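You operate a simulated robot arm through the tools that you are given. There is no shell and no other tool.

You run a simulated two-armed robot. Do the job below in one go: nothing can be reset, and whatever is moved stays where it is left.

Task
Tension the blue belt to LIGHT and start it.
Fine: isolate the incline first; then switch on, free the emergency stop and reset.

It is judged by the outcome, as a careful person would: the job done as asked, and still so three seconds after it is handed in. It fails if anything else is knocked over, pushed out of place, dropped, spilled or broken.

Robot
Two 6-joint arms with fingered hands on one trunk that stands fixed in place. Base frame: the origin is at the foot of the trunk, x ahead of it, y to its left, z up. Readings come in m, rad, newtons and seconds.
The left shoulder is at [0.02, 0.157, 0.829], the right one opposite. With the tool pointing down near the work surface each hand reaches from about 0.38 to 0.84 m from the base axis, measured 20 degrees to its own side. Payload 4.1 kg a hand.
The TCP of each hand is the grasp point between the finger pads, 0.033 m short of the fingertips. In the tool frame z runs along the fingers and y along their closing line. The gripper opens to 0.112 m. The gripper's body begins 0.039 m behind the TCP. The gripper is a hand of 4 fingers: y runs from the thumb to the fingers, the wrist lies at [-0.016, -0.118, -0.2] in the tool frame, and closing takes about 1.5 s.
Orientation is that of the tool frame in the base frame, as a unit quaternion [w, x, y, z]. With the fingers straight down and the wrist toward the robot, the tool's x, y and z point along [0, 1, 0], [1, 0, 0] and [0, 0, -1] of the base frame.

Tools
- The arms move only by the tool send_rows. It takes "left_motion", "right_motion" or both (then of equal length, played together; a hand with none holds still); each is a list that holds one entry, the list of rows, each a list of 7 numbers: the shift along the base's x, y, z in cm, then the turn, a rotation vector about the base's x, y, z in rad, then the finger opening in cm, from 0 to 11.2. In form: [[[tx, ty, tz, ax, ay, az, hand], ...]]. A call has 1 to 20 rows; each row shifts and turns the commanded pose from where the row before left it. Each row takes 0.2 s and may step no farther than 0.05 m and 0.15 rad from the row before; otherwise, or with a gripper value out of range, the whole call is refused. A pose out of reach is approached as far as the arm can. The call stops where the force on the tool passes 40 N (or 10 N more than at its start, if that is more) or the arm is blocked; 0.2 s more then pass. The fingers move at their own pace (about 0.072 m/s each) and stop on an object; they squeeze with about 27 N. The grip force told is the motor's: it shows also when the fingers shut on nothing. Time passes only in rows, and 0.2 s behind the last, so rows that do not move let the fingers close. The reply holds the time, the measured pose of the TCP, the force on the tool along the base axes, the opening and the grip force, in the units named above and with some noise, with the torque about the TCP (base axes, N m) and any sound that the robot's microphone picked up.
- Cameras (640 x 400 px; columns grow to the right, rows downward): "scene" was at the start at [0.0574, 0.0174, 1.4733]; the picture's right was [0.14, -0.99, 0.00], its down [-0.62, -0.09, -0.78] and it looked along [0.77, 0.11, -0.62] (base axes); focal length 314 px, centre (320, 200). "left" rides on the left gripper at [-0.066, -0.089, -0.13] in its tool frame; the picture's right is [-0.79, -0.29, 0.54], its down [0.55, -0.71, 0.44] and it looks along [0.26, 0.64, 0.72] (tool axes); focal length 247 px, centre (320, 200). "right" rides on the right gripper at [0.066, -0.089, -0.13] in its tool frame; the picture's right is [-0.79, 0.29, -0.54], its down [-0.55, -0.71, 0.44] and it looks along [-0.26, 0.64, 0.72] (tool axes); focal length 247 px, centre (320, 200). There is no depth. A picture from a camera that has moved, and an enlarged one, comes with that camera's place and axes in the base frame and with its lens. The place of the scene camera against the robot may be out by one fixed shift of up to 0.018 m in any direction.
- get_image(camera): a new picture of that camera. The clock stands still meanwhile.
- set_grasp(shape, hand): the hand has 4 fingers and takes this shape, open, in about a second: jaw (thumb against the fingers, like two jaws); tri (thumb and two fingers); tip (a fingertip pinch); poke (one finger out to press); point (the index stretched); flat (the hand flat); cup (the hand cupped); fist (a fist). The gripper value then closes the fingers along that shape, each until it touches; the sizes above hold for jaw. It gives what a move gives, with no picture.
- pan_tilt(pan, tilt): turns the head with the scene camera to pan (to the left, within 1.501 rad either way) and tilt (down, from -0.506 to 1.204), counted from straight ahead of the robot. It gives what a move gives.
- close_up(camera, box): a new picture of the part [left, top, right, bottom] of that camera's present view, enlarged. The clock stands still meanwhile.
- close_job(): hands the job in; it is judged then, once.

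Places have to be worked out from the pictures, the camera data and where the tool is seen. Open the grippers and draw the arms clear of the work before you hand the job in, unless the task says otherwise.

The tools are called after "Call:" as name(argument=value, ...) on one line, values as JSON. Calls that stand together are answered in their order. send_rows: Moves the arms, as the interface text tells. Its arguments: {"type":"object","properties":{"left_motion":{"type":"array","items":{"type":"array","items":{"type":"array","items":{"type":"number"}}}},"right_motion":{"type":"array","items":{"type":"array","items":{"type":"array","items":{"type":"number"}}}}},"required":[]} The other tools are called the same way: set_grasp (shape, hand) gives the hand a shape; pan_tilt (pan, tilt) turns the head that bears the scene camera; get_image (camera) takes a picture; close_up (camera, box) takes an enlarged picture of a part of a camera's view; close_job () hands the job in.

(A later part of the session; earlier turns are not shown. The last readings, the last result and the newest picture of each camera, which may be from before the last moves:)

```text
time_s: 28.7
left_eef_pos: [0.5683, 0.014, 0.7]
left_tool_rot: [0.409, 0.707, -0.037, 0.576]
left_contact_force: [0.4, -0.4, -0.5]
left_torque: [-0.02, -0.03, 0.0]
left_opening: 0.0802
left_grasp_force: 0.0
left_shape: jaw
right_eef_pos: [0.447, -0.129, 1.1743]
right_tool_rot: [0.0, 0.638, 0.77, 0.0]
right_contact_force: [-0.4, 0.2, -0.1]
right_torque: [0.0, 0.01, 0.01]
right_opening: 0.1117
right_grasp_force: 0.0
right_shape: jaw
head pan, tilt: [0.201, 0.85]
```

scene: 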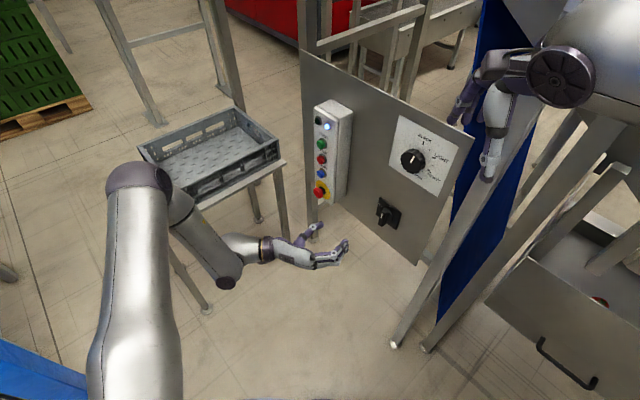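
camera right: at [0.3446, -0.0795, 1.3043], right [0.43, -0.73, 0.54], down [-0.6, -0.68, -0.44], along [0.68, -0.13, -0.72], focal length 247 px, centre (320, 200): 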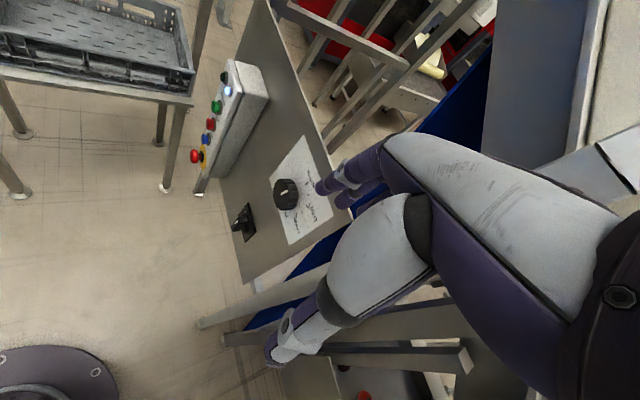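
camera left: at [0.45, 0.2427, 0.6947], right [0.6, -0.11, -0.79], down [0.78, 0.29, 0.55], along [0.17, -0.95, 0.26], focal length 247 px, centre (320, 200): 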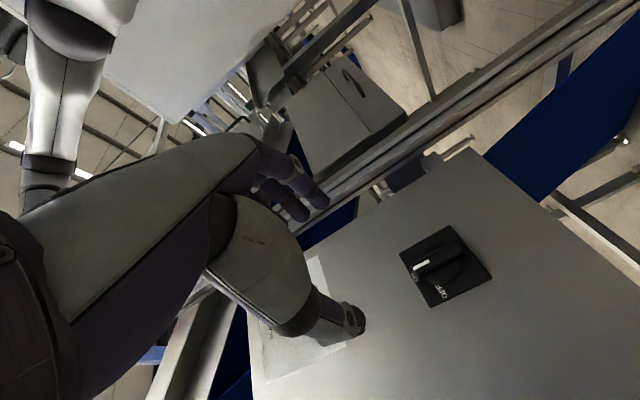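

The first 32° of roll was clean. I'll continue the rehearsal.

Call:
send_rows(left_motion=[[[0, 0, 0, -0.1099, 0.0868, 0, 8], [0, 0, 0, -0.1099, 0.0868, 0, 8], [0, 0, 0, -0.1099, 0.0868, 0, 8], [0, 0, 0, -0.1099, 0.0868, 0, 8], [0, 0, 0, -0.1099, 0.0868, 0, 8]]])

```text
time_s: 29.9
left_eef_pos: [0.5687, 0.0125, 0.7012]
left_tool_rot: [0.583, 0.676, 0.207, 0.401]
left_contact_force: [0.0, 0.5, -0.1]
left_torque: [-0.03, -0.02, -0.01]
left_opening: 0.0802
left_grasp_force: 0.1
left_shape: jaw
right_eef_pos: [0.4452, -0.1277, 1.1739]
right_tool_rot: [0.0, 0.638, 0.77, 0.0]
right_contact_force: [-0.1, 0.8, -0.2]
right_torque: [-0.02, -0.01, 0.02]
right_opening: 0.1119
right_grasp_force: 0.0
right_shape: jaw
head pan, tilt: [0.201, 0.85]
```

72° so far with no flags. I'll do two more rows to confirm 90°, then roll back to the grip orientation.

Call:
send_rows(left_motion=[[[0, 0, 0, -0.1099, 0.0868, 0, 8], [0, 0, 0, -0.1099, 0.0868, 0, 8]]])

Call:
send_rows(left_motion=[[[0, 0, 0, 0.1099, -0.0868, 0, 6], [0, 0, 0, 0.1099, -0.0868, 0, 6], [0, 0, 0, 0.1099, -0.0868, 0, 6], [0, 0, 0, 0.1099, -0.0868, 0, 6], [0, 0, 0, 0.1099, -0.0868, 0, 6], [0, 0, 0, 0.1099, -0.0868, 0, 6], [0, 0, 0, 0.1099, -0.0868, 0, 6], [0, 0, 0, 0.1099, -0.0868, 0, 6], [0, 0, 0, 0.1099, -0.0868, 0, 6], [0, 0, 0, 0.1099, -0.0868, 0, 6], [0, 0, 0, 0.1099, -0.0868, 0, 6]]])

Call:
get_image(camera="left")

Call:
get_image(camera="scene")

Call:
get_image(camera="right")

```text
time_s: 30.5
left_eef_pos: [0.582, 0.015, 0.697]
left_tool_rot: [0.632, 0.641, 0.299, 0.315]
left_contact_force: [-0.4, -0.4, 0.4]
left_torque: [-0.01, -0.01, -0.01]
left_opening: 0.0802
left_grasp_force: 0.0
left_shape: jaw
left hand out of reach, approached as far as the arm can: row 2
right_eef_pos: [0.4458, -0.1287, 1.1738]
right_tool_rot: [0.001, 0.639, 0.77, 0.0]
right_contact_force: [0.1, 0.3, 0.5]
right_torque: [-0.01, -0.05, -0.02]
right_opening: 0.1116
right_grasp_force: 0.0
right_shape: jaw
head pan, tilt: [0.201, 0.85]
```

```text
time_s: 32.9
left_eef_pos: [0.5818, 0.0161, 0.697]
left_tool_rot: [0.232, 0.668, -0.232, 0.668]
left_contact_force: [-0.5, -0.6, 0.7]
left_torque: [0.03, 0.0, 0.0]
left_opening: 0.0605
left_grasp_force: 0.1
left_shape: jaw
right_eef_pos: [0.4452, -0.1279, 1.1744]
right_tool_rot: [0.0, 0.638, 0.77, 0.0]
right_contact_force: [0.2, -0.7, -1.4]
right_torque: [-0.01, 0.0, -0.02]
right_opening: 0.1118
right_grasp_force: 0.0
right_shape: jaw
head pan, tilt: [0.201, 0.85]
```

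```text
taken
camera left: at [0.5355, 0.1669, 0.6309], right [0.6, -0.11, -0.79], down [0.78, 0.29, 0.55], along [0.17, -0.95, 0.26], focal length 247 px, centre (320, 200)
```

left: 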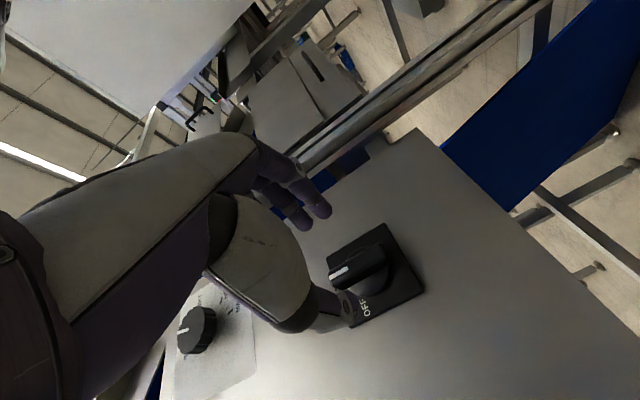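

```text
taken
```

scene: 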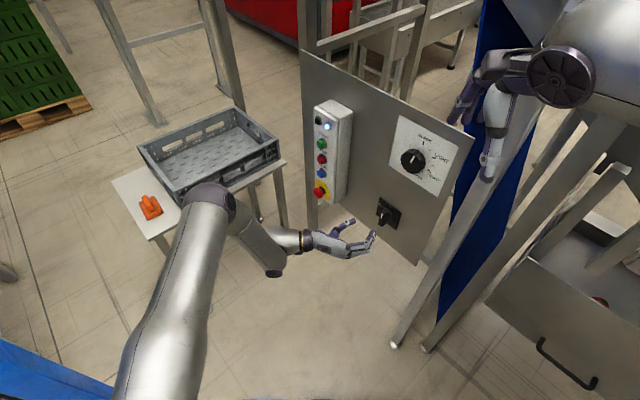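

```text
taken
camera right: at [0.345, -0.0807, 1.3041], right [0.43, -0.73, 0.54], down [-0.6, -0.67, -0.44], along [0.68, -0.13, -0.72], focal length 247 px, centre (320, 200)
```

right: 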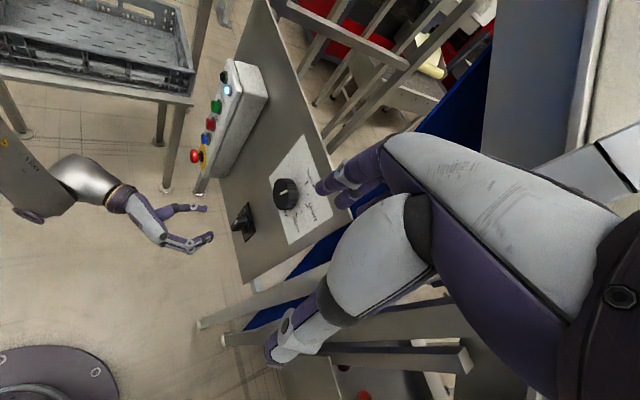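

The roll is good to about 86°, which is enough. I'm now 1 cm left of the axis, so I'll correct that and approach to about 6 cm from the plate.

Call:
send_rows(left_motion=[[[-0.64, -0.81, 0.3, 0, 0, 0, 6], [1.55, -1.23, 0, 0, 0, 0, 6], [1.55, -1.23, 0, 0, 0, 0, 6], [1.0, -0.79, 0, 0, 0, 0, 6]]])

Call:
get_image(camera="left")

Call:
close_up(camera="scene", box=[310, 170, 430, 270])

Call:
close_up(camera="right", box=[150, 170, 290, 270])

```text
time_s: 33.9
left_eef_pos: [0.615, -0.0254, 0.698]
left_tool_rot: [0.232, 0.669, -0.232, 0.667]
left_contact_force: [0.2, -0.1, -0.3]
left_torque: [0.02, -0.04, -0.02]
left_opening: 0.0606
left_grasp_force: 0.1
left_shape: jaw
right_eef_pos: [0.4454, -0.1284, 1.174]
right_tool_rot: [0.0, 0.638, 0.77, 0.0]
right_contact_force: [0.5, 1.0, -1.1]
right_torque: [-0.03, 0.06, 0.03]
right_opening: 0.1119
right_grasp_force: 0.1
right_shape: jaw
head pan, tilt: [0.201, 0.85]
```

```text
taken
camera left: at [0.5678, 0.125, 0.6328], right [0.6, -0.11, -0.79], down [0.78, 0.29, 0.55], along [0.17, -0.95, 0.26], focal length 247 px, centre (320, 200)
```

left: 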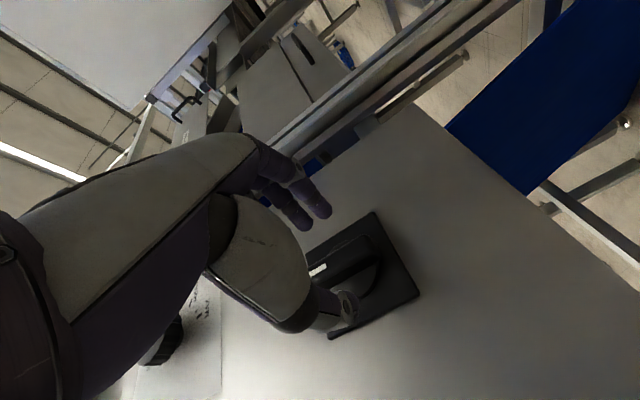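

```text
4.00 times, centred on (370, 220) of scene
camera zoom: at [0.0489, 0.0209, 1.4587], right [0.2, -0.98, 0.0], down [-0.74, -0.15, -0.66], along [0.65, 0.13, -0.75], focal length 1256 px, centre (120, 120)
```

zoom: 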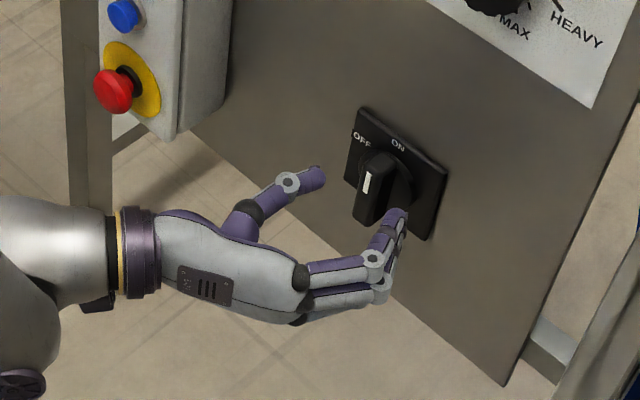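

```text
4.00 times, centred on (220, 220) of right
camera zoom: at [0.3449, -0.0806, 1.3041], right [0.43, -0.73, 0.54], down [-0.6, -0.67, -0.44], along [0.68, -0.13, -0.72], focal length 988 px, centre (720, 120)
```

zoom: 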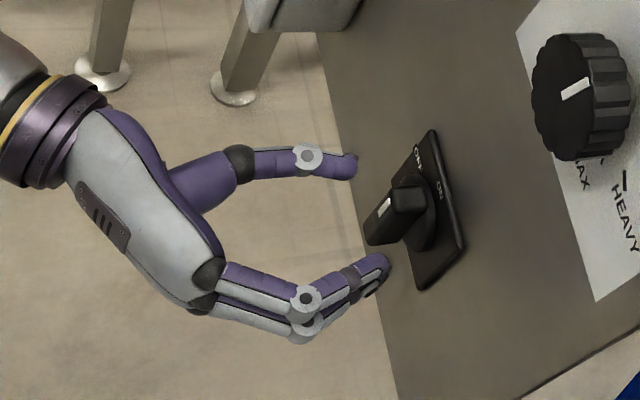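

Thumb and fingers straddle the handle well in the right-camera view. I'll advance the last 2.7 cm so the tips sit beside the bar just above its base disc.

Call:
send_rows(left_motion=[[[0.7, -0.56, 0.1, 0, 0, 0, 6], [0.7, -0.56, 0.1, 0, 0, 0, 6], [0.7, -0.56, 0, 0, 0, 0, 6]]])

Call:
close_up(camera="right", box=[180, 180, 280, 260])

Call:
close_up(camera="scene", box=[340, 180, 420, 250])

```text
time_s: 34.7
left_eef_pos: [0.6363, -0.043, 0.6997]
left_tool_rot: [0.233, 0.668, -0.232, 0.667]
left_contact_force: [-0.1, 0.7, 0.5]
left_torque: [-0.03, 0.02, 0.02]
left_opening: 0.0606
left_grasp_force: 0.0
left_shape: jaw
right_eef_pos: [0.446, -0.1288, 1.1762]
right_tool_rot: [0.0, 0.638, 0.77, 0.0]
right_contact_force: [-0.7, 0.2, 0.3]
right_torque: [0.01, 0.0, 0.02]
right_opening: 0.1119
right_grasp_force: 0.0
right_shape: jaw
head pan, tilt: [0.201, 0.85]
```

```text
5.00 times, centred on (230, 220) of right
camera zoom: at [0.3449, -0.0807, 1.3041], right [0.43, -0.73, 0.54], down [-0.6, -0.67, -0.44], along [0.68, -0.13, -0.72], focal length 1235 px, centre (770, 100)
```

zoom: 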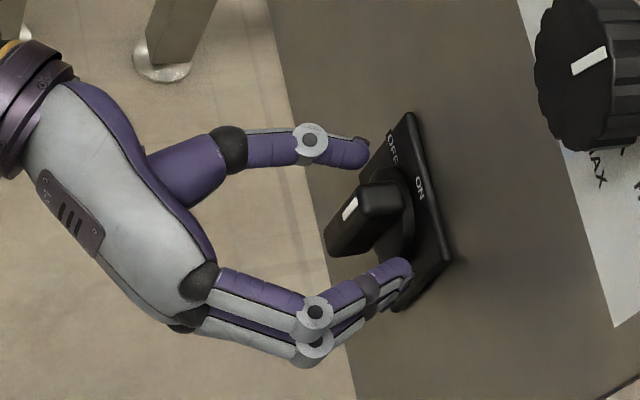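

```text
5.71 times, centred on (380, 215) of scene
camera zoom: at [0.0489, 0.0208, 1.4587], right [0.2, -0.98, 0.0], down [-0.74, -0.15, -0.66], along [0.65, 0.13, -0.75], focal length 1794 px, centre (-23, 114)
```

zoom: 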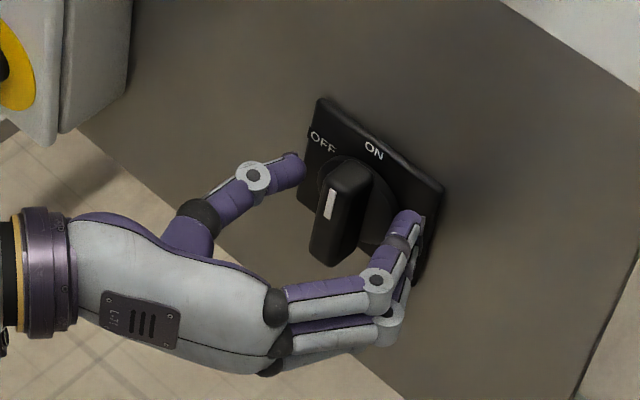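

The hand straddles the bar with no contact. I'll close the fingers on it and let them settle.

Call:
send_rows(left_motion=[[[0, 0, 0, 0, 0, 0, 0], [0, 0, 0, 0, 0, 0, 0], [0, 0, 0, 0, 0, 0, 0], [0, 0, 0, 0, 0, 0, 0], [0, 0, 0, 0, 0, 0, 0], [0, 0, 0, 0, 0, 0, 0]]])

Call:
close_up(camera="right", box=[180, 180, 280, 260])

Call:
close_up(camera="scene", box=[340, 180, 420, 250])

```text
time_s: 36.1
left_eef_pos: [0.6362, -0.0418, 0.6981]
left_tool_rot: [0.233, 0.669, -0.232, 0.667]
left_contact_force: [-11.9, 8.4, -3.2]
left_torque: [0.03, 0.1, -0.01]
left_opening: 0.033
left_grasp_force: 27.2
left_shape: jaw
right_eef_pos: [0.4458, -0.1286, 1.1751]
right_tool_rot: [0.001, 0.638, 0.77, 0.0]
right_contact_force: [0.4, 0.0, 0.0]
right_torque: [-0.02, 0.01, 0.01]
right_opening: 0.1121
right_grasp_force: 0.0
right_shape: jaw
head pan, tilt: [0.201, 0.85]
```

```text
5.00 times, centred on (230, 220) of right
camera zoom: at [0.3448, -0.0805, 1.3041], right [0.43, -0.73, 0.54], down [-0.6, -0.68, -0.44], along [0.68, -0.13, -0.72], focal length 1235 px, centre (770, 100)
```

zoom: 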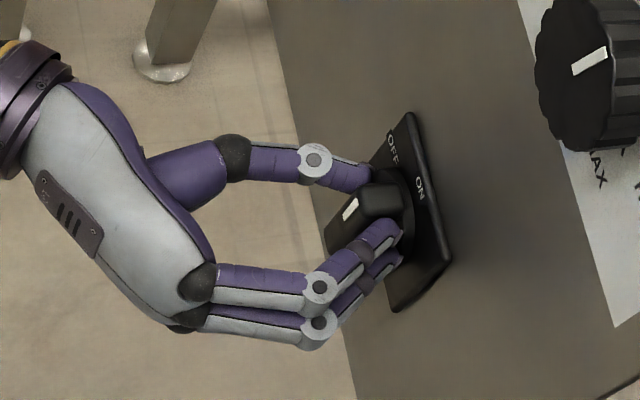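

```text
5.71 times, centred on (380, 215) of scene
camera zoom: at [0.0487, 0.021, 1.4587], right [0.2, -0.98, 0.0], down [-0.74, -0.15, -0.66], along [0.65, 0.13, -0.75], focal length 1794 px, centre (-23, 114)
```

zoom: 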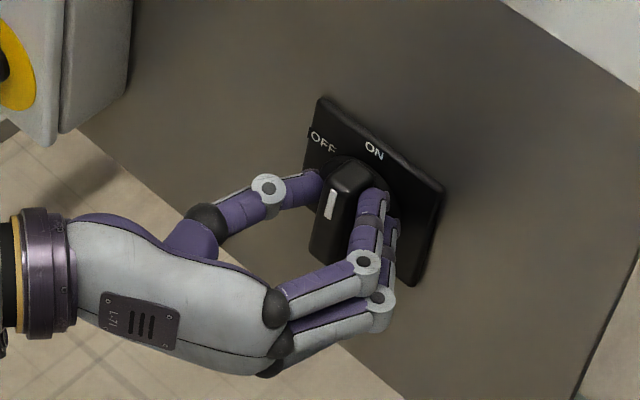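

Gripped at 27 N with the TCP on the axis. I'll ease back 2 mm to relieve tip pressure and start turning counter-clockwise.

Call:
send_rows(left_motion=[[[-0.16, 0.12, 0, 0, 0, 0, 0], [0, 0, 0, -0.0783, 0.0622, 0, 0], [0, 0, 0, -0.0783, 0.0622, 0, 0], [0, 0, 0, -0.0783, 0.0622, 0, 0], [0, 0, 0, -0.0783, 0.0622, 0, 0], [0, 0, 0, -0.0783, 0.0622, 0, 0], [0, 0, 0, -0.0783, 0.0622, 0, 0]]])

Call:
close_up(camera="scene", box=[340, 180, 420, 250])

Call:
close_up(camera="right", box=[180, 180, 280, 260])

```text
time_s: 37.7
left_eef_pos: [0.6357, -0.0404, 0.701]
left_tool_rot: [0.421, 0.708, -0.024, 0.567]
left_contact_force: [-2.2, -2.4, 2.8]
left_torque: [-0.1, -0.22, -0.08]
left_opening: 0.0294
left_grasp_force: 27.0
left_shape: jaw
right_eef_pos: [0.4465, -0.1288, 1.1745]
right_tool_rot: [0.001, 0.638, 0.77, 0.0]
right_contact_force: [0.1, 0.4, 0.5]
right_torque: [-0.02, -0.07, 0.02]
right_opening: 0.1119
right_grasp_force: 0.0
right_shape: jaw
head pan, tilt: [0.201, 0.85]
```

```text
5.71 times, centred on (380, 215) of scene
camera zoom: at [0.0488, 0.0208, 1.4587], right [0.2, -0.98, 0.0], down [-0.74, -0.15, -0.66], along [0.65, 0.13, -0.75], focal length 1794 px, centre (-23, 114)
```

zoom: 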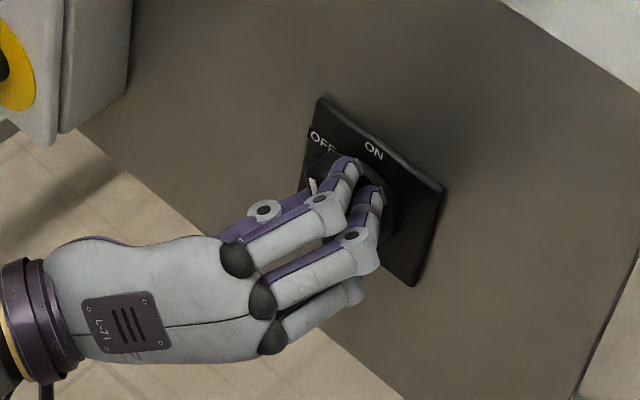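

```text
5.00 times, centred on (230, 220) of right
camera zoom: at [0.3449, -0.0807, 1.3041], right [0.43, -0.73, 0.54], down [-0.6, -0.67, -0.44], along [0.68, -0.13, -0.72], focal length 1235 px, centre (770, 100)
```

zoom: 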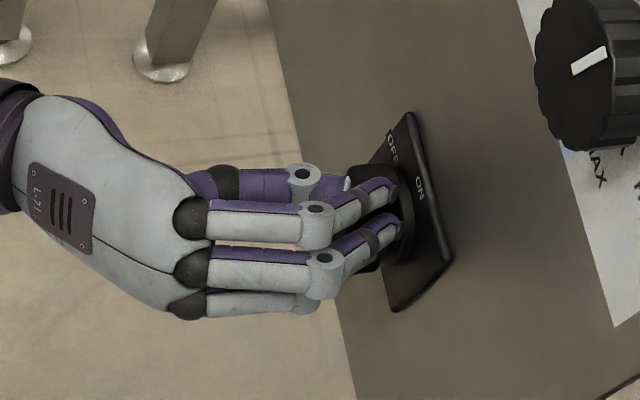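

The bar is turning with the hand (about 34°). I'll continue toward the OFF mark, watching torque and sound.

Call:
send_rows(left_motion=[[[0, 0, 0, -0.0783, 0.0622, 0, 0], [0, 0, 0, -0.0783, 0.0622, 0, 0], [0, 0, 0, -0.0783, 0.0622, 0, 0], [0, 0, 0, -0.0783, 0.0622, 0, 0]]])

Call:
close_up(camera="scene", box=[340, 180, 420, 250])

Call:
close_up(camera="right", box=[180, 180, 280, 260])

Call:
get_image(camera="scene")

```text
time_s: 38.7
left_eef_pos: [0.6359, -0.0413, 0.7002]
left_tool_rot: [0.526, 0.698, 0.117, 0.473]
left_contact_force: [-4.4, 1.1, 4.0]
left_torque: [-0.19, -0.18, -0.02]
left_opening: 0.0294
left_grasp_force: 27.2
left_shape: jaw
right_eef_pos: [0.4454, -0.1284, 1.1742]
right_tool_rot: [0.0, 0.639, 0.769, 0.001]
right_contact_force: [0.8, -0.1, 0.3]
right_torque: [0.0, 0.01, 0.0]
right_opening: 0.1122
right_grasp_force: 0.0
right_shape: jaw
head pan, tilt: [0.201, 0.85]
```

```text
5.71 times, centred on (380, 215) of scene
camera zoom: at [0.0487, 0.0208, 1.4587], right [0.2, -0.98, 0.0], down [-0.74, -0.15, -0.66], along [0.65, 0.13, -0.75], focal length 1794 px, centre (-23, 114)
```

zoom: 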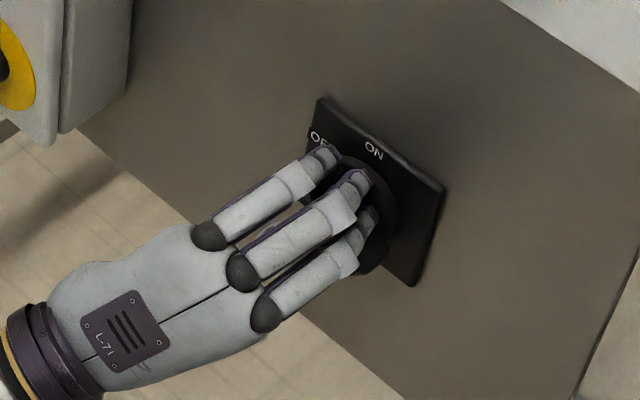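

```text
5.00 times, centred on (230, 220) of right
camera zoom: at [0.3448, -0.0807, 1.3041], right [0.43, -0.73, 0.54], down [-0.6, -0.67, -0.44], along [0.68, -0.13, -0.72], focal length 1235 px, centre (770, 100)
```

zoom: 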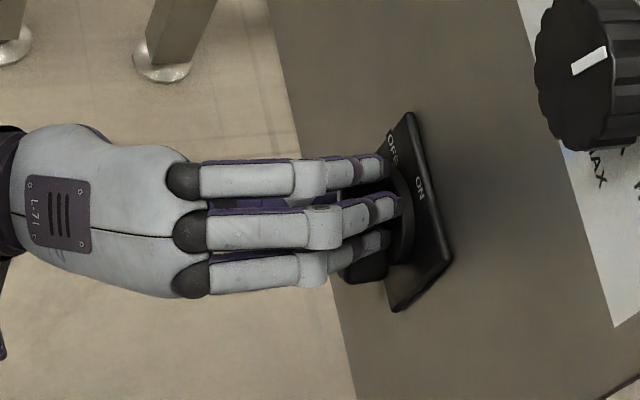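

```text
taken
```

scene: 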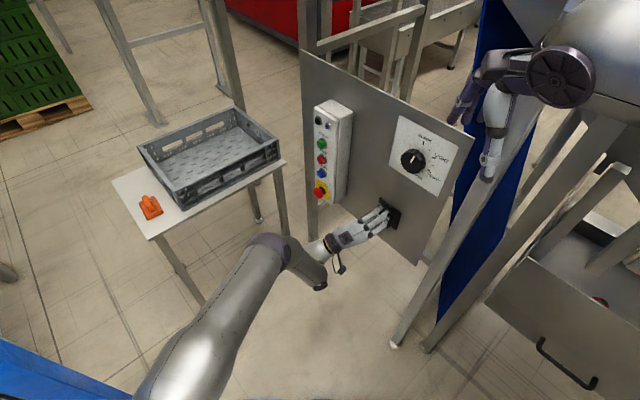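

The white lamp on the box looks dark now. I'll zoom in to check it, then turn a little further until I feel the stop.

Call:
close_up(camera="scene", box=[305, 95, 360, 210])

Call:
send_rows(left_motion=[[[0, 0, 0, -0.0783, 0.0622, 0, 0], [0, 0, 0, -0.0783, 0.0622, 0, 0]]])

```text
3.48 times, centred on (332, 152) of scene
camera zoom: at [0.0487, 0.0208, 1.4587], right [0.2, -0.98, 0.0], down [-0.74, -0.15, -0.66], along [0.65, 0.13, -0.75], focal length 1092 px, centre (276, 365)
```

zoom: 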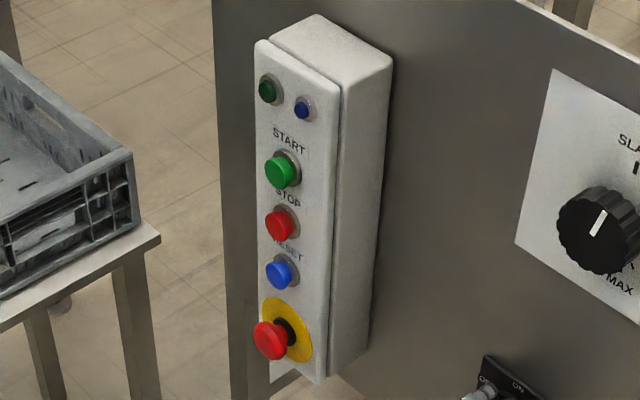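

```text
time_s: 39.3
left_eef_pos: [0.6371, -0.0396, 0.702]
left_tool_rot: [0.569, 0.683, 0.186, 0.419]
left_contact_force: [1.3, 0.5, 3.2]
left_torque: [-0.23, -0.19, 0.08]
left_opening: 0.0299
left_grasp_force: 26.8
left_shape: jaw
right_eef_pos: [0.4449, -0.1282, 1.1752]
right_tool_rot: [0.0, 0.638, 0.77, 0.0]
right_contact_force: [-0.1, 0.3, 0.1]
right_torque: [0.02, 0.01, 0.01]
right_opening: 0.1119
right_grasp_force: 0.0
right_shape: jaw
head pan, tilt: [0.201, 0.85]
```

The power lamp is out, so the incline is isolated. I'll turn two more rows (to about 80°) to be well into OFF, then release and check the handle.

Call:
send_rows(left_motion=[[[0, 0, 0, -0.0783, 0.0622, 0, 0], [0, 0, 0, -0.0783, 0.0622, 0, 0]]])

Call:
send_rows(left_motion=[[[0, 0, 0, 0, 0, 0, 6], [0, 0, 0, 0, 0, 0, 6], [0, 0, 0, 0, 0, 0, 6], [0, 0, 0, 0, 0, 0, 6], [-1.57, 1.24, 0, 0, 0, 0, 6], [-1.57, 1.24, 0, 0, 0, 0, 6], [-1.57, 1.24, 0, 0, 0, 0, 6], [-1.57, 1.24, 0, 0, 0, 0, 6], [-1.57, 1.24, 0, 0, 0, 0, 6]]])

Call:
close_up(camera="scene", box=[340, 180, 420, 250])

Call:
close_up(camera="right", box=[180, 180, 280, 260])

```text
time_s: 39.9
left_eef_pos: [0.6364, -0.0397, 0.7]
left_tool_rot: [0.609, 0.661, 0.252, 0.359]
left_contact_force: [3.2, 3.7, 2.2]
left_torque: [-0.19, -0.11, 0.15]
left_opening: 0.0292
left_grasp_force: 27.3
left_shape: jaw
right_eef_pos: [0.4466, -0.1277, 1.1745]
right_tool_rot: [0.0, 0.638, 0.77, 0.0]
right_contact_force: [0.6, 0.2, -0.5]
right_torque: [-0.02, 0.0, 0.04]
right_opening: 0.1119
right_grasp_force: 0.0
right_shape: jaw
head pan, tilt: [0.201, 0.85]
```

```text
time_s: 41.9
left_eef_pos: [0.5574, 0.0223, 0.7009]
left_tool_rot: [0.609, 0.661, 0.252, 0.359]
left_contact_force: [-0.2, 0.3, 0.6]
left_torque: [-0.01, -0.02, 0.0]
left_opening: 0.0598
left_grasp_force: 0.1
left_shape: jaw
right_eef_pos: [0.445, -0.1273, 1.1738]
right_tool_rot: [0.001, 0.638, 0.77, 0.0]
right_contact_force: [-0.4, -0.9, 0.8]
right_torque: [0.04, 0.03, 0.0]
right_opening: 0.1117
right_grasp_force: 0.0
right_shape: jaw
head pan, tilt: [0.201, 0.85]
```

```text
5.71 times, centred on (380, 215) of scene
camera zoom: at [0.049, 0.0206, 1.4587], right [0.2, -0.98, 0.0], down [-0.74, -0.15, -0.66], along [0.65, 0.13, -0.75], focal length 1794 px, centre (-23, 114)
```

zoom: 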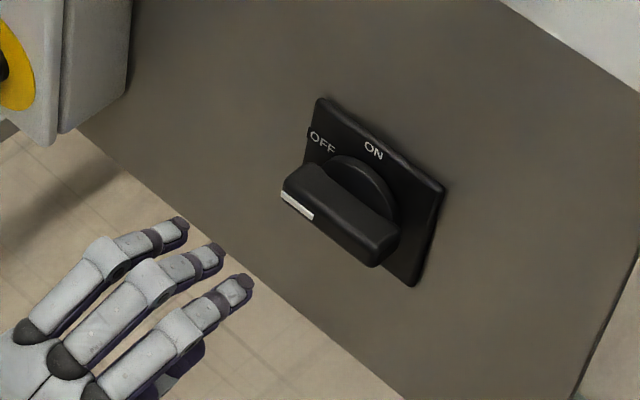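

```text
5.00 times, centred on (230, 220) of right
camera zoom: at [0.345, -0.0809, 1.304], right [0.43, -0.73, 0.54], down [-0.6, -0.67, -0.44], along [0.68, -0.13, -0.72], focal length 1235 px, centre (770, 100)
```

zoom: 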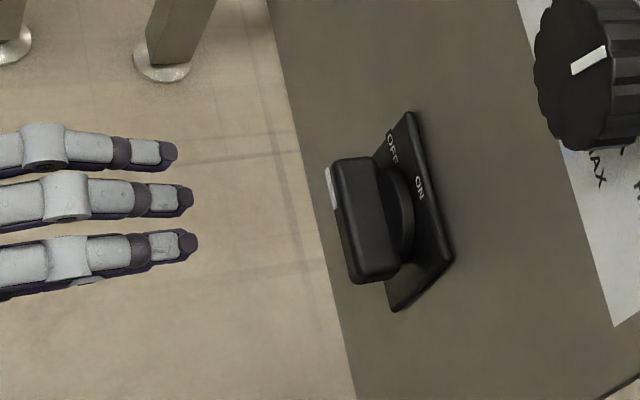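

The handle now points left, to OFF, and the power lamp stays dark, so the incline is isolated. Next is the tension dial, so I'll take close-ups to locate it precisely.

Call:
close_up(camera="scene", box=[380, 110, 470, 210])

Call:
close_up(camera="right", box=[260, 130, 350, 250])

Call:
get_image(camera="left")

```text
4.00 times, centred on (425, 160) of scene
camera zoom: at [0.049, 0.0206, 1.4587], right [0.2, -0.98, 0.0], down [-0.74, -0.15, -0.66], along [0.65, 0.13, -0.75], focal length 1256 px, centre (-100, 360)
```

zoom: 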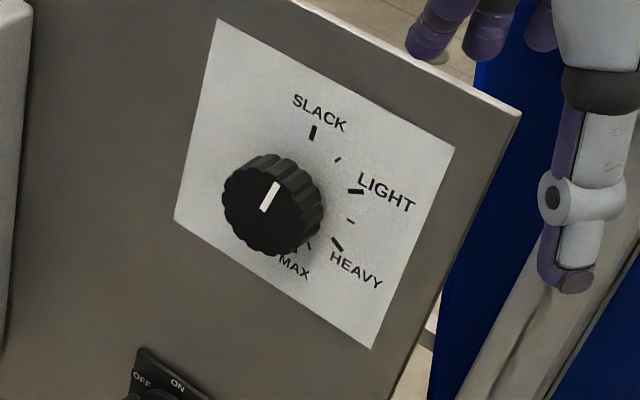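

```text
3.33 times, centred on (305, 190) of right
camera zoom: at [0.345, -0.0809, 1.304], right [0.43, -0.73, 0.54], down [-0.6, -0.67, -0.44], along [0.68, -0.13, -0.72], focal length 823 px, centre (370, 233)
```

zoom: 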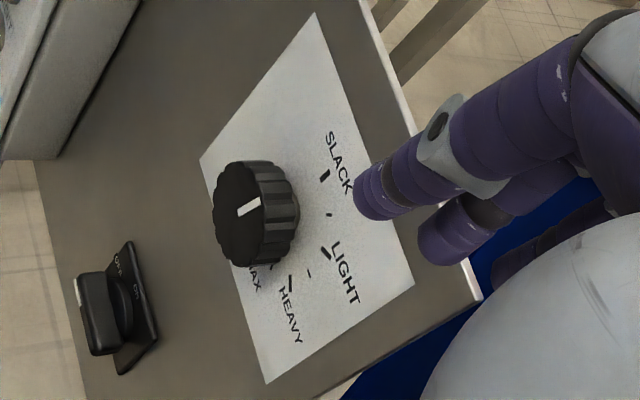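

```text
taken
camera left: at [0.425, 0.0644, 0.6021], right [-0.04, -0.91, -0.42], down [0.75, 0.25, -0.61], along [0.66, -0.34, 0.68], focal length 247 px, centre (320, 200)
```

left: 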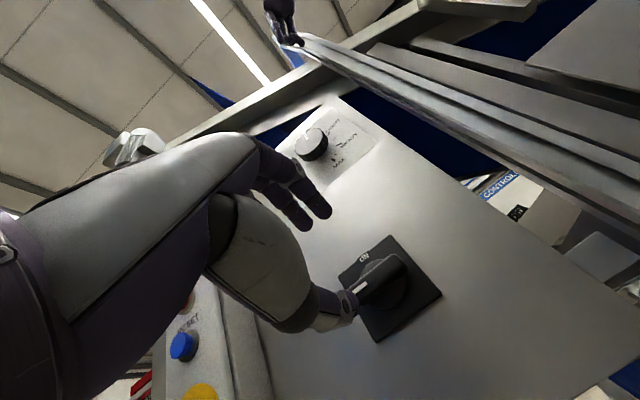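

The left camera also sees the knob from below. I'll enlarge that for triangulation.

Call:
close_up(camera="left", box=[270, 90, 390, 190])

Call:
close_up(camera="left", box=[330, 220, 450, 350])

```text
4.00 times, centred on (330, 140) of left
camera zoom: at [0.425, 0.0644, 0.6021], right [-0.04, -0.91, -0.42], down [0.75, 0.25, -0.61], along [0.66, -0.34, 0.68], focal length 988 px, centre (280, 440)
```

zoom: 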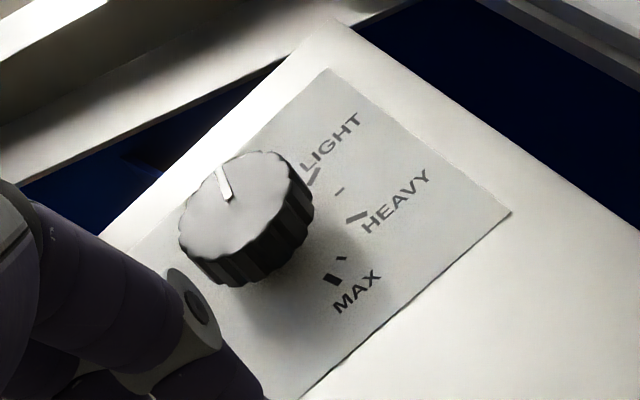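

```text
3.08 times, centred on (390, 285) of left
camera zoom: at [0.425, 0.0644, 0.6021], right [-0.04, -0.91, -0.42], down [0.75, 0.25, -0.61], along [0.66, -0.34, 0.68], focal length 760 px, centre (105, -62)
```

zoom: 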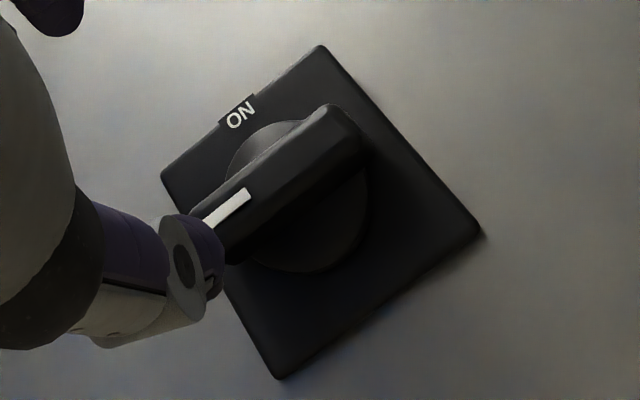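

The knob's front face is at (0.621, -0.081, 0.949), sticks out 34 mm, and is about 56 mm across. I'll move the left hand up to a standoff on the knob's axis, keeping this roll and opening to 9 cm.

Call:
send_rows(left_motion=[[[-0.14, -0.54, 3.1, 0, 0, 0, 9], [-0.14, -0.54, 3.1, 0, 0, 0, 9], [-0.14, -0.54, 3.1, 0, 0, 0, 9], [-0.14, -0.54, 3.1, 0, 0, 0, 9], [-0.14, -0.54, 3.1, 0, 0, 0, 9], [-0.14, -0.54, 3.1, 0, 0, 0, 9], [-0.14, -0.54, 3.1, 0, 0, 0, 9], [-0.14, -0.54, 3.1, 0, 0, 0, 9]]])

Call:
get_image(camera="left")

Call:
get_image(camera="scene")

Call:
get_image(camera="right")

```text
time_s: 43.7
left_eef_pos: [0.573, -0.0128, 0.9454]
left_tool_rot: [0.608, 0.661, 0.253, 0.36]
left_contact_force: [-0.1, -0.1, 0.4]
left_torque: [-0.01, -0.03, 0.02]
left_opening: 0.0899
left_grasp_force: 0.0
left_shape: jaw
left hand out of reach, approached as far as the arm can: row 2, 3, 4, 5
right_eef_pos: [0.4463, -0.129, 1.1739]
right_tool_rot: [0.0, 0.637, 0.771, -0.001]
right_contact_force: [0.2, 0.1, 0.4]
right_torque: [-0.04, 0.01, 0.03]
right_opening: 0.1118
right_grasp_force: 0.1
right_shape: jaw
head pan, tilt: [0.201, 0.85]
```

```text
taken
camera left: at [0.4402, 0.0292, 0.8472], right [-0.04, -0.91, -0.42], down [0.75, 0.25, -0.61], along [0.66, -0.34, 0.68], focal length 247 px, centre (320, 200)
```

left: 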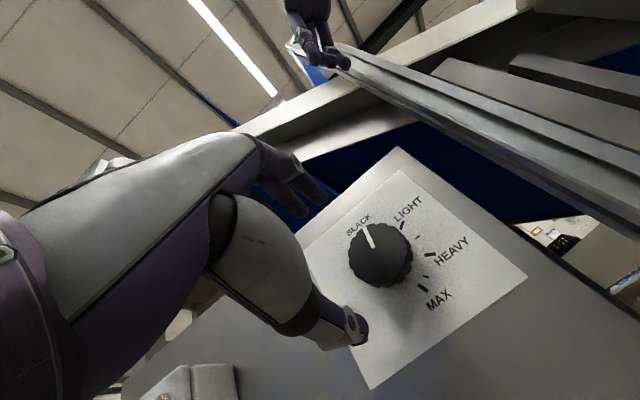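

```text
taken
```

scene: 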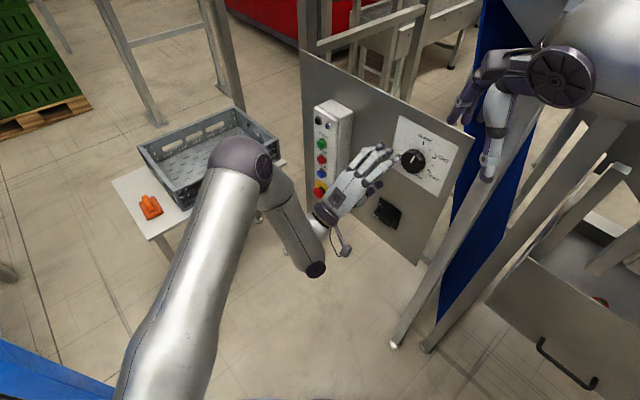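

```text
taken
camera right: at [0.3452, -0.0806, 1.304], right [0.43, -0.73, 0.54], down [-0.6, -0.67, -0.44], along [0.68, -0.13, -0.72], focal length 247 px, centre (320, 200)
```

right: 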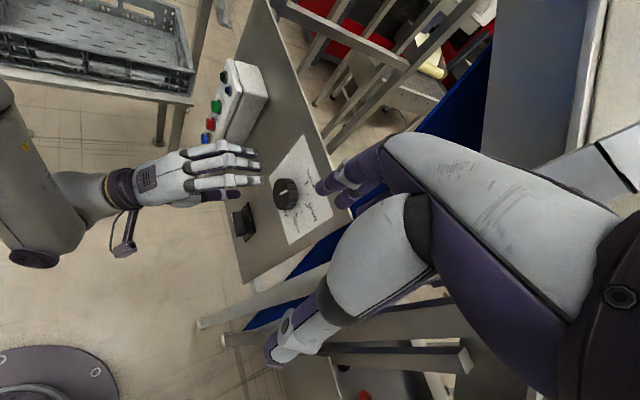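

Some rows lagged near the roll limit, so I'll roll back clockwise by about 15° to stay well within range and shift 2.3 cm right onto the knob's axis.

Call:
send_rows(left_motion=[[[-0.73, -0.92, 0.18, 0.1018, -0.0809, 0, 9], [-0.73, -0.92, 0.18, 0.1018, -0.0809, 0, 9], [0, 0, 0, 0, 0, 0, 9]]])

Call:
close_up(camera="left", box=[270, 150, 530, 350])

Call:
close_up(camera="scene", box=[330, 100, 460, 220])

Call:
close_up(camera="right", box=[200, 130, 340, 250])

```text
time_s: 44.5
left_eef_pos: [0.5594, -0.0327, 0.948]
left_tool_rot: [0.556, 0.688, 0.165, 0.437]
left_contact_force: [0.7, -0.1, 0.5]
left_torque: [0.0, 0.01, 0.0]
left_opening: 0.0897
left_grasp_force: 0.0
left_shape: jaw
right_eef_pos: [0.4462, -0.1285, 1.1751]
right_tool_rot: [0.001, 0.638, 0.77, 0.0]
right_contact_force: [0.4, 0.2, -0.1]
right_torque: [0.03, 0.01, 0.0]
right_opening: 0.1118
right_grasp_force: 0.1
right_shape: jaw
head pan, tilt: [0.201, 0.85]
```

```text
2.00 times, centred on (400, 250) of left
camera zoom: at [0.4431, 0.0318, 0.8398], right [0.05, -0.8, -0.59], down [0.84, 0.35, -0.42], along [0.54, -0.48, 0.69], focal length 494 px, centre (160, 100)
```

zoom: 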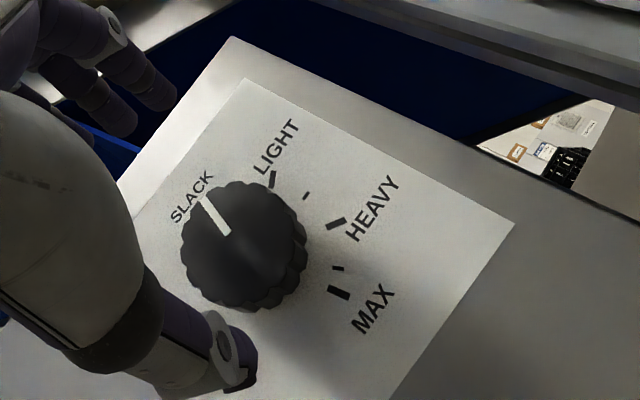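

```text
3.33 times, centred on (395, 160) of scene
camera zoom: at [0.0489, 0.0208, 1.4587], right [0.2, -0.98, 0.0], down [-0.74, -0.15, -0.66], along [0.65, 0.13, -0.75], focal length 1046 px, centre (70, 333)
```

zoom: 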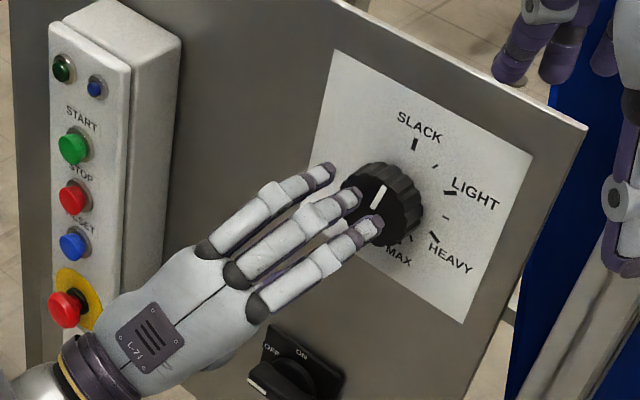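

```text
3.33 times, centred on (270, 190) of right
camera zoom: at [0.345, -0.0807, 1.3041], right [0.43, -0.73, 0.54], down [-0.6, -0.67, -0.44], along [0.68, -0.13, -0.72], focal length 823 px, centre (487, 233)
```

zoom: 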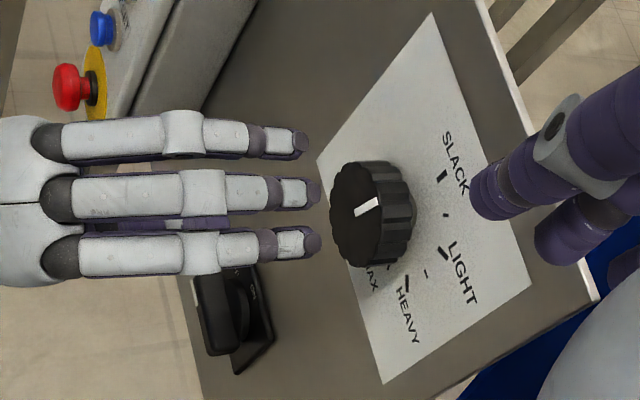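

Aligned with the knob axis, and the pointer currently reads about 8–9° past SLACK. I'll advance toward the knob and check just before final depth.

Call:
send_rows(left_motion=[[[1.28, -1.02, 0.1, 0, 0, 0, 9], [1.28, -1.02, 0, 0, 0, 0, 9], [1.28, -1.02, 0, 0, 0, 0, 9]]])

Call:
close_up(camera="scene", box=[360, 110, 460, 200])

Call:
close_up(camera="right", box=[220, 140, 320, 230])

Call:
get_image(camera="left")

```text
time_s: 45.3
left_eef_pos: [0.5956, -0.064, 0.9493]
left_tool_rot: [0.557, 0.688, 0.165, 0.435]
left_contact_force: [-0.9, 0.8, 1.0]
left_torque: [-0.02, 0.05, -0.04]
left_opening: 0.0897
left_grasp_force: 0.0
left_shape: jaw
right_eef_pos: [0.4453, -0.129, 1.1743]
right_tool_rot: [0.0, 0.638, 0.77, 0.0]
right_contact_force: [0.0, 0.0, -0.1]
right_torque: [0.0, 0.02, -0.01]
right_opening: 0.1117
right_grasp_force: 0.1
right_shape: jaw
head pan, tilt: [0.201, 0.85]
```

```text
4.44 times, centred on (410, 155) of scene
camera zoom: at [0.0489, 0.0209, 1.4587], right [0.2, -0.98, 0.0], down [-0.74, -0.15, -0.66], along [0.65, 0.13, -0.75], focal length 1395 px, centre (-80, 400)
```

zoom: 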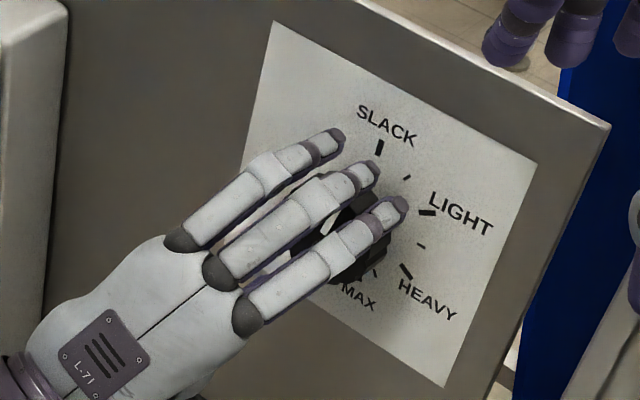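

```text
4.44 times, centred on (270, 185) of right
camera zoom: at [0.3449, -0.0806, 1.3041], right [0.43, -0.73, 0.54], down [-0.6, -0.67, -0.44], along [0.68, -0.13, -0.72], focal length 1098 px, centre (542, 267)
```

zoom: 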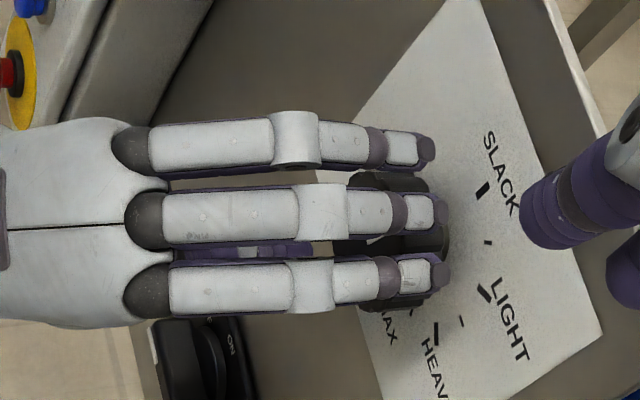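

```text
taken
camera left: at [0.4807, -0.0007, 0.8419], right [0.05, -0.81, -0.59], down [0.84, 0.35, -0.42], along [0.54, -0.48, 0.69], focal length 247 px, centre (320, 200)
```

left: 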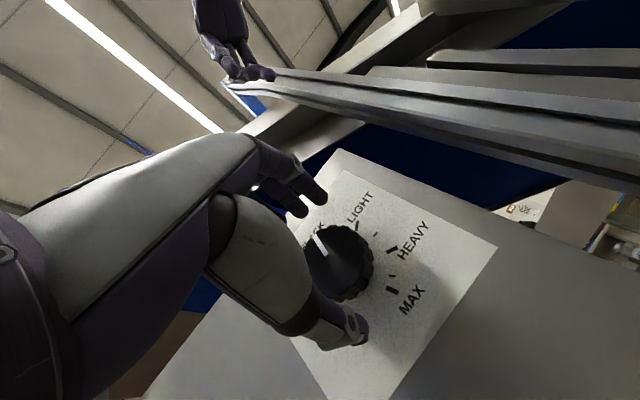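

The fingers span the knob with no contact. I'll advance the final 1.7 cm and close on it.

Call:
send_rows(left_motion=[[[0.68, -0.54, 0, 0, 0, 0, 9], [0.68, -0.54, 0, 0, 0, 0, 9], [0, 0, 0, 0, 0, 0, 0], [0, 0, 0, 0, 0, 0, 0], [0, 0, 0, 0, 0, 0, 0], [0, 0, 0, 0, 0, 0, 0], [0, 0, 0, 0, 0, 0, 0], [0, 0, 0, 0, 0, 0, 0]]])

Call:
close_up(camera="scene", box=[360, 110, 460, 200])

Call:
close_up(camera="right", box=[220, 140, 320, 230])

Call:
close_up(camera="left", box=[270, 150, 470, 350])

```text
time_s: 47.1
left_eef_pos: [0.6111, -0.073, 0.9511]
left_tool_rot: [0.556, 0.689, 0.164, 0.435]
left_contact_force: [2.6, -0.3, -3.0]
left_torque: [0.02, 0.01, -0.01]
left_opening: 0.0499
left_grasp_force: 27.4
left_shape: jaw
right_eef_pos: [0.4445, -0.1286, 1.1743]
right_tool_rot: [0.0, 0.638, 0.77, 0.0]
right_contact_force: [0.6, 0.1, 1.2]
right_torque: [0.0, -0.01, 0.01]
right_opening: 0.1118
right_grasp_force: 0.0
right_shape: jaw
head pan, tilt: [0.201, 0.85]
```

```text
4.44 times, centred on (410, 155) of scene
camera zoom: at [0.0491, 0.0208, 1.4587], right [0.2, -0.98, 0.0], down [-0.74, -0.15, -0.66], along [0.65, 0.13, -0.75], focal length 1395 px, centre (-80, 400)
```

zoom: 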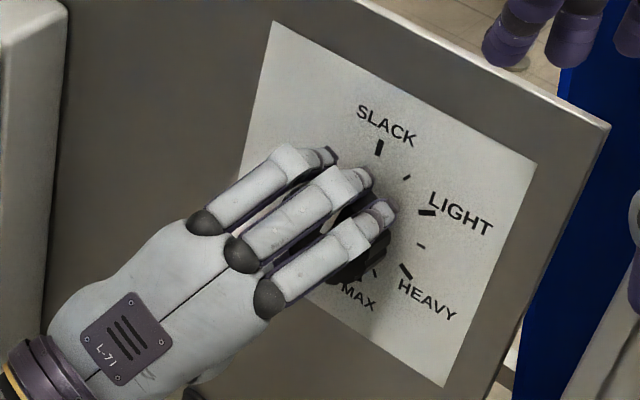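

```text
4.44 times, centred on (270, 185) of right
camera zoom: at [0.3451, -0.0808, 1.304], right [0.43, -0.73, 0.54], down [-0.6, -0.67, -0.44], along [0.68, -0.13, -0.72], focal length 1098 px, centre (542, 267)
```

zoom: 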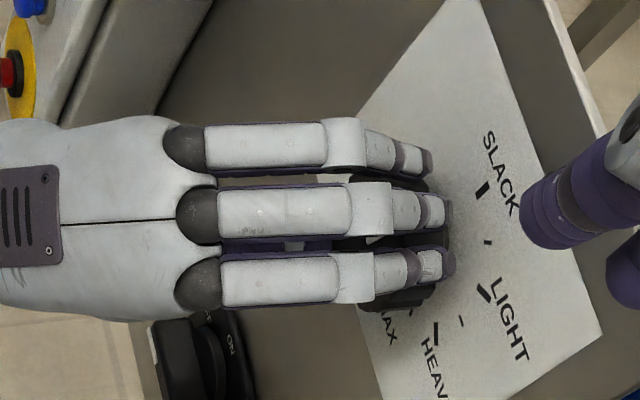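

```text
2.00 times, centred on (370, 250) of left
camera zoom: at [0.4945, -0.0102, 0.8422], right [0.05, -0.81, -0.59], down [0.84, 0.35, -0.42], along [0.54, -0.48, 0.69], focal length 494 px, centre (220, 100)
```

zoom: 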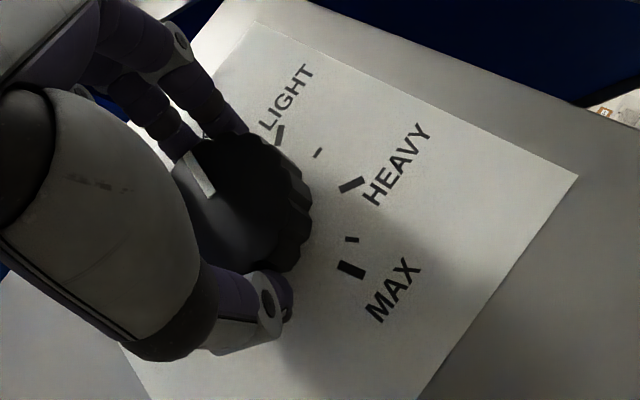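

Firm grip on the knob, exactly on its axis. I'll turn clockwise about 29° first and check that the pointer follows.

Call:
send_rows(left_motion=[[[0, 0, 0, 0.0783, -0.0622, 0, 0], [0, 0, 0, 0.0783, -0.0622, 0, 0], [0, 0, 0, 0.0783, -0.0622, 0, 0], [0, 0, 0, 0.0783, -0.0622, 0, 0], [0, 0, 0, 0.0783, -0.0622, 0, 0]]])

Call:
close_up(camera="left", box=[270, 150, 470, 350])

Call:
close_up(camera="right", box=[220, 140, 320, 230])

Call:
close_up(camera="scene", box=[360, 110, 460, 200])

```text
time_s: 48.3
left_eef_pos: [0.611, -0.074, 0.9502]
left_tool_rot: [0.43, 0.708, -0.011, 0.56]
left_contact_force: [-0.3, 9.8, -4.7]
left_torque: [0.06, 0.21, 0.27]
left_opening: 0.0502
left_grasp_force: 26.9
left_shape: jaw
right_eef_pos: [0.446, -0.1275, 1.1749]
right_tool_rot: [0.0, 0.638, 0.77, 0.0]
right_contact_force: [0.1, 0.0, -0.9]
right_torque: [0.01, -0.03, 0.0]
right_opening: 0.1117
right_grasp_force: 0.0
right_shape: jaw
head pan, tilt: [0.201, 0.85]
```

```text
2.00 times, centred on (370, 250) of left
camera zoom: at [0.5286, 0.0322, 0.8445], right [0.27, -0.52, -0.81], down [0.9, 0.44, 0.02], along [0.34, -0.73, 0.59], focal length 494 px, centre (220, 100)
```

zoom: 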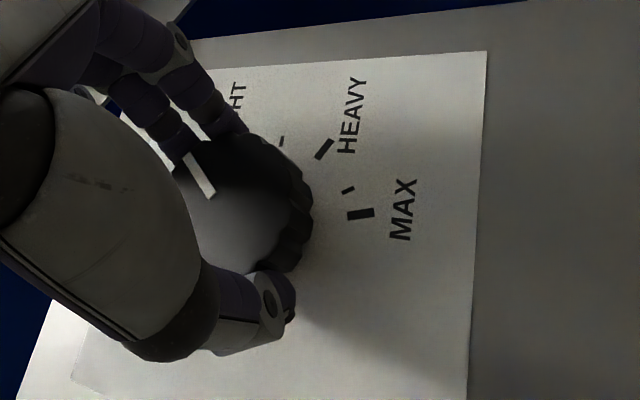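

```text
4.44 times, centred on (270, 185) of right
camera zoom: at [0.3451, -0.0804, 1.3041], right [0.43, -0.73, 0.54], down [-0.6, -0.68, -0.44], along [0.68, -0.13, -0.72], focal length 1098 px, centre (542, 267)
```

zoom: 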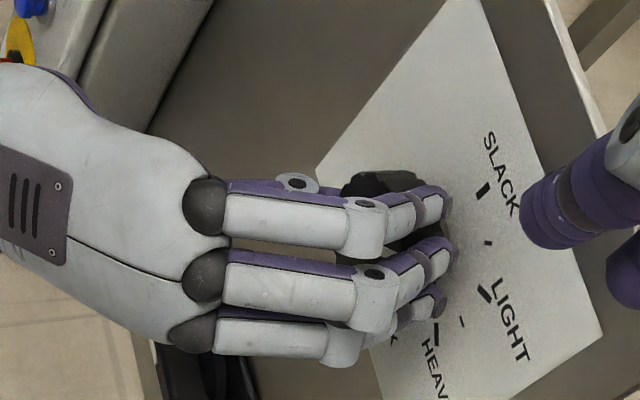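

```text
4.44 times, centred on (410, 155) of scene
camera zoom: at [0.049, 0.0211, 1.4587], right [0.2, -0.98, 0.0], down [-0.74, -0.15, -0.66], along [0.65, 0.13, -0.75], focal length 1395 px, centre (-80, 400)
```

zoom: 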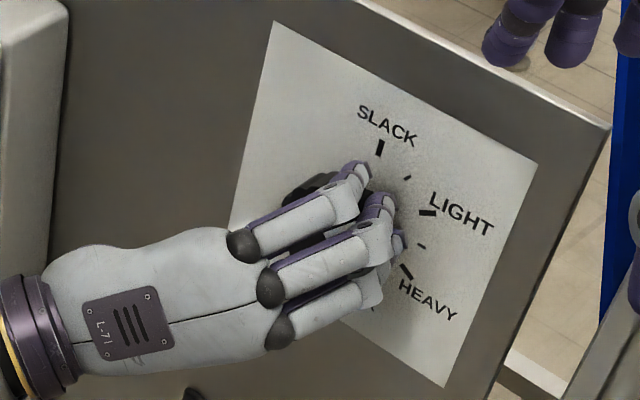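

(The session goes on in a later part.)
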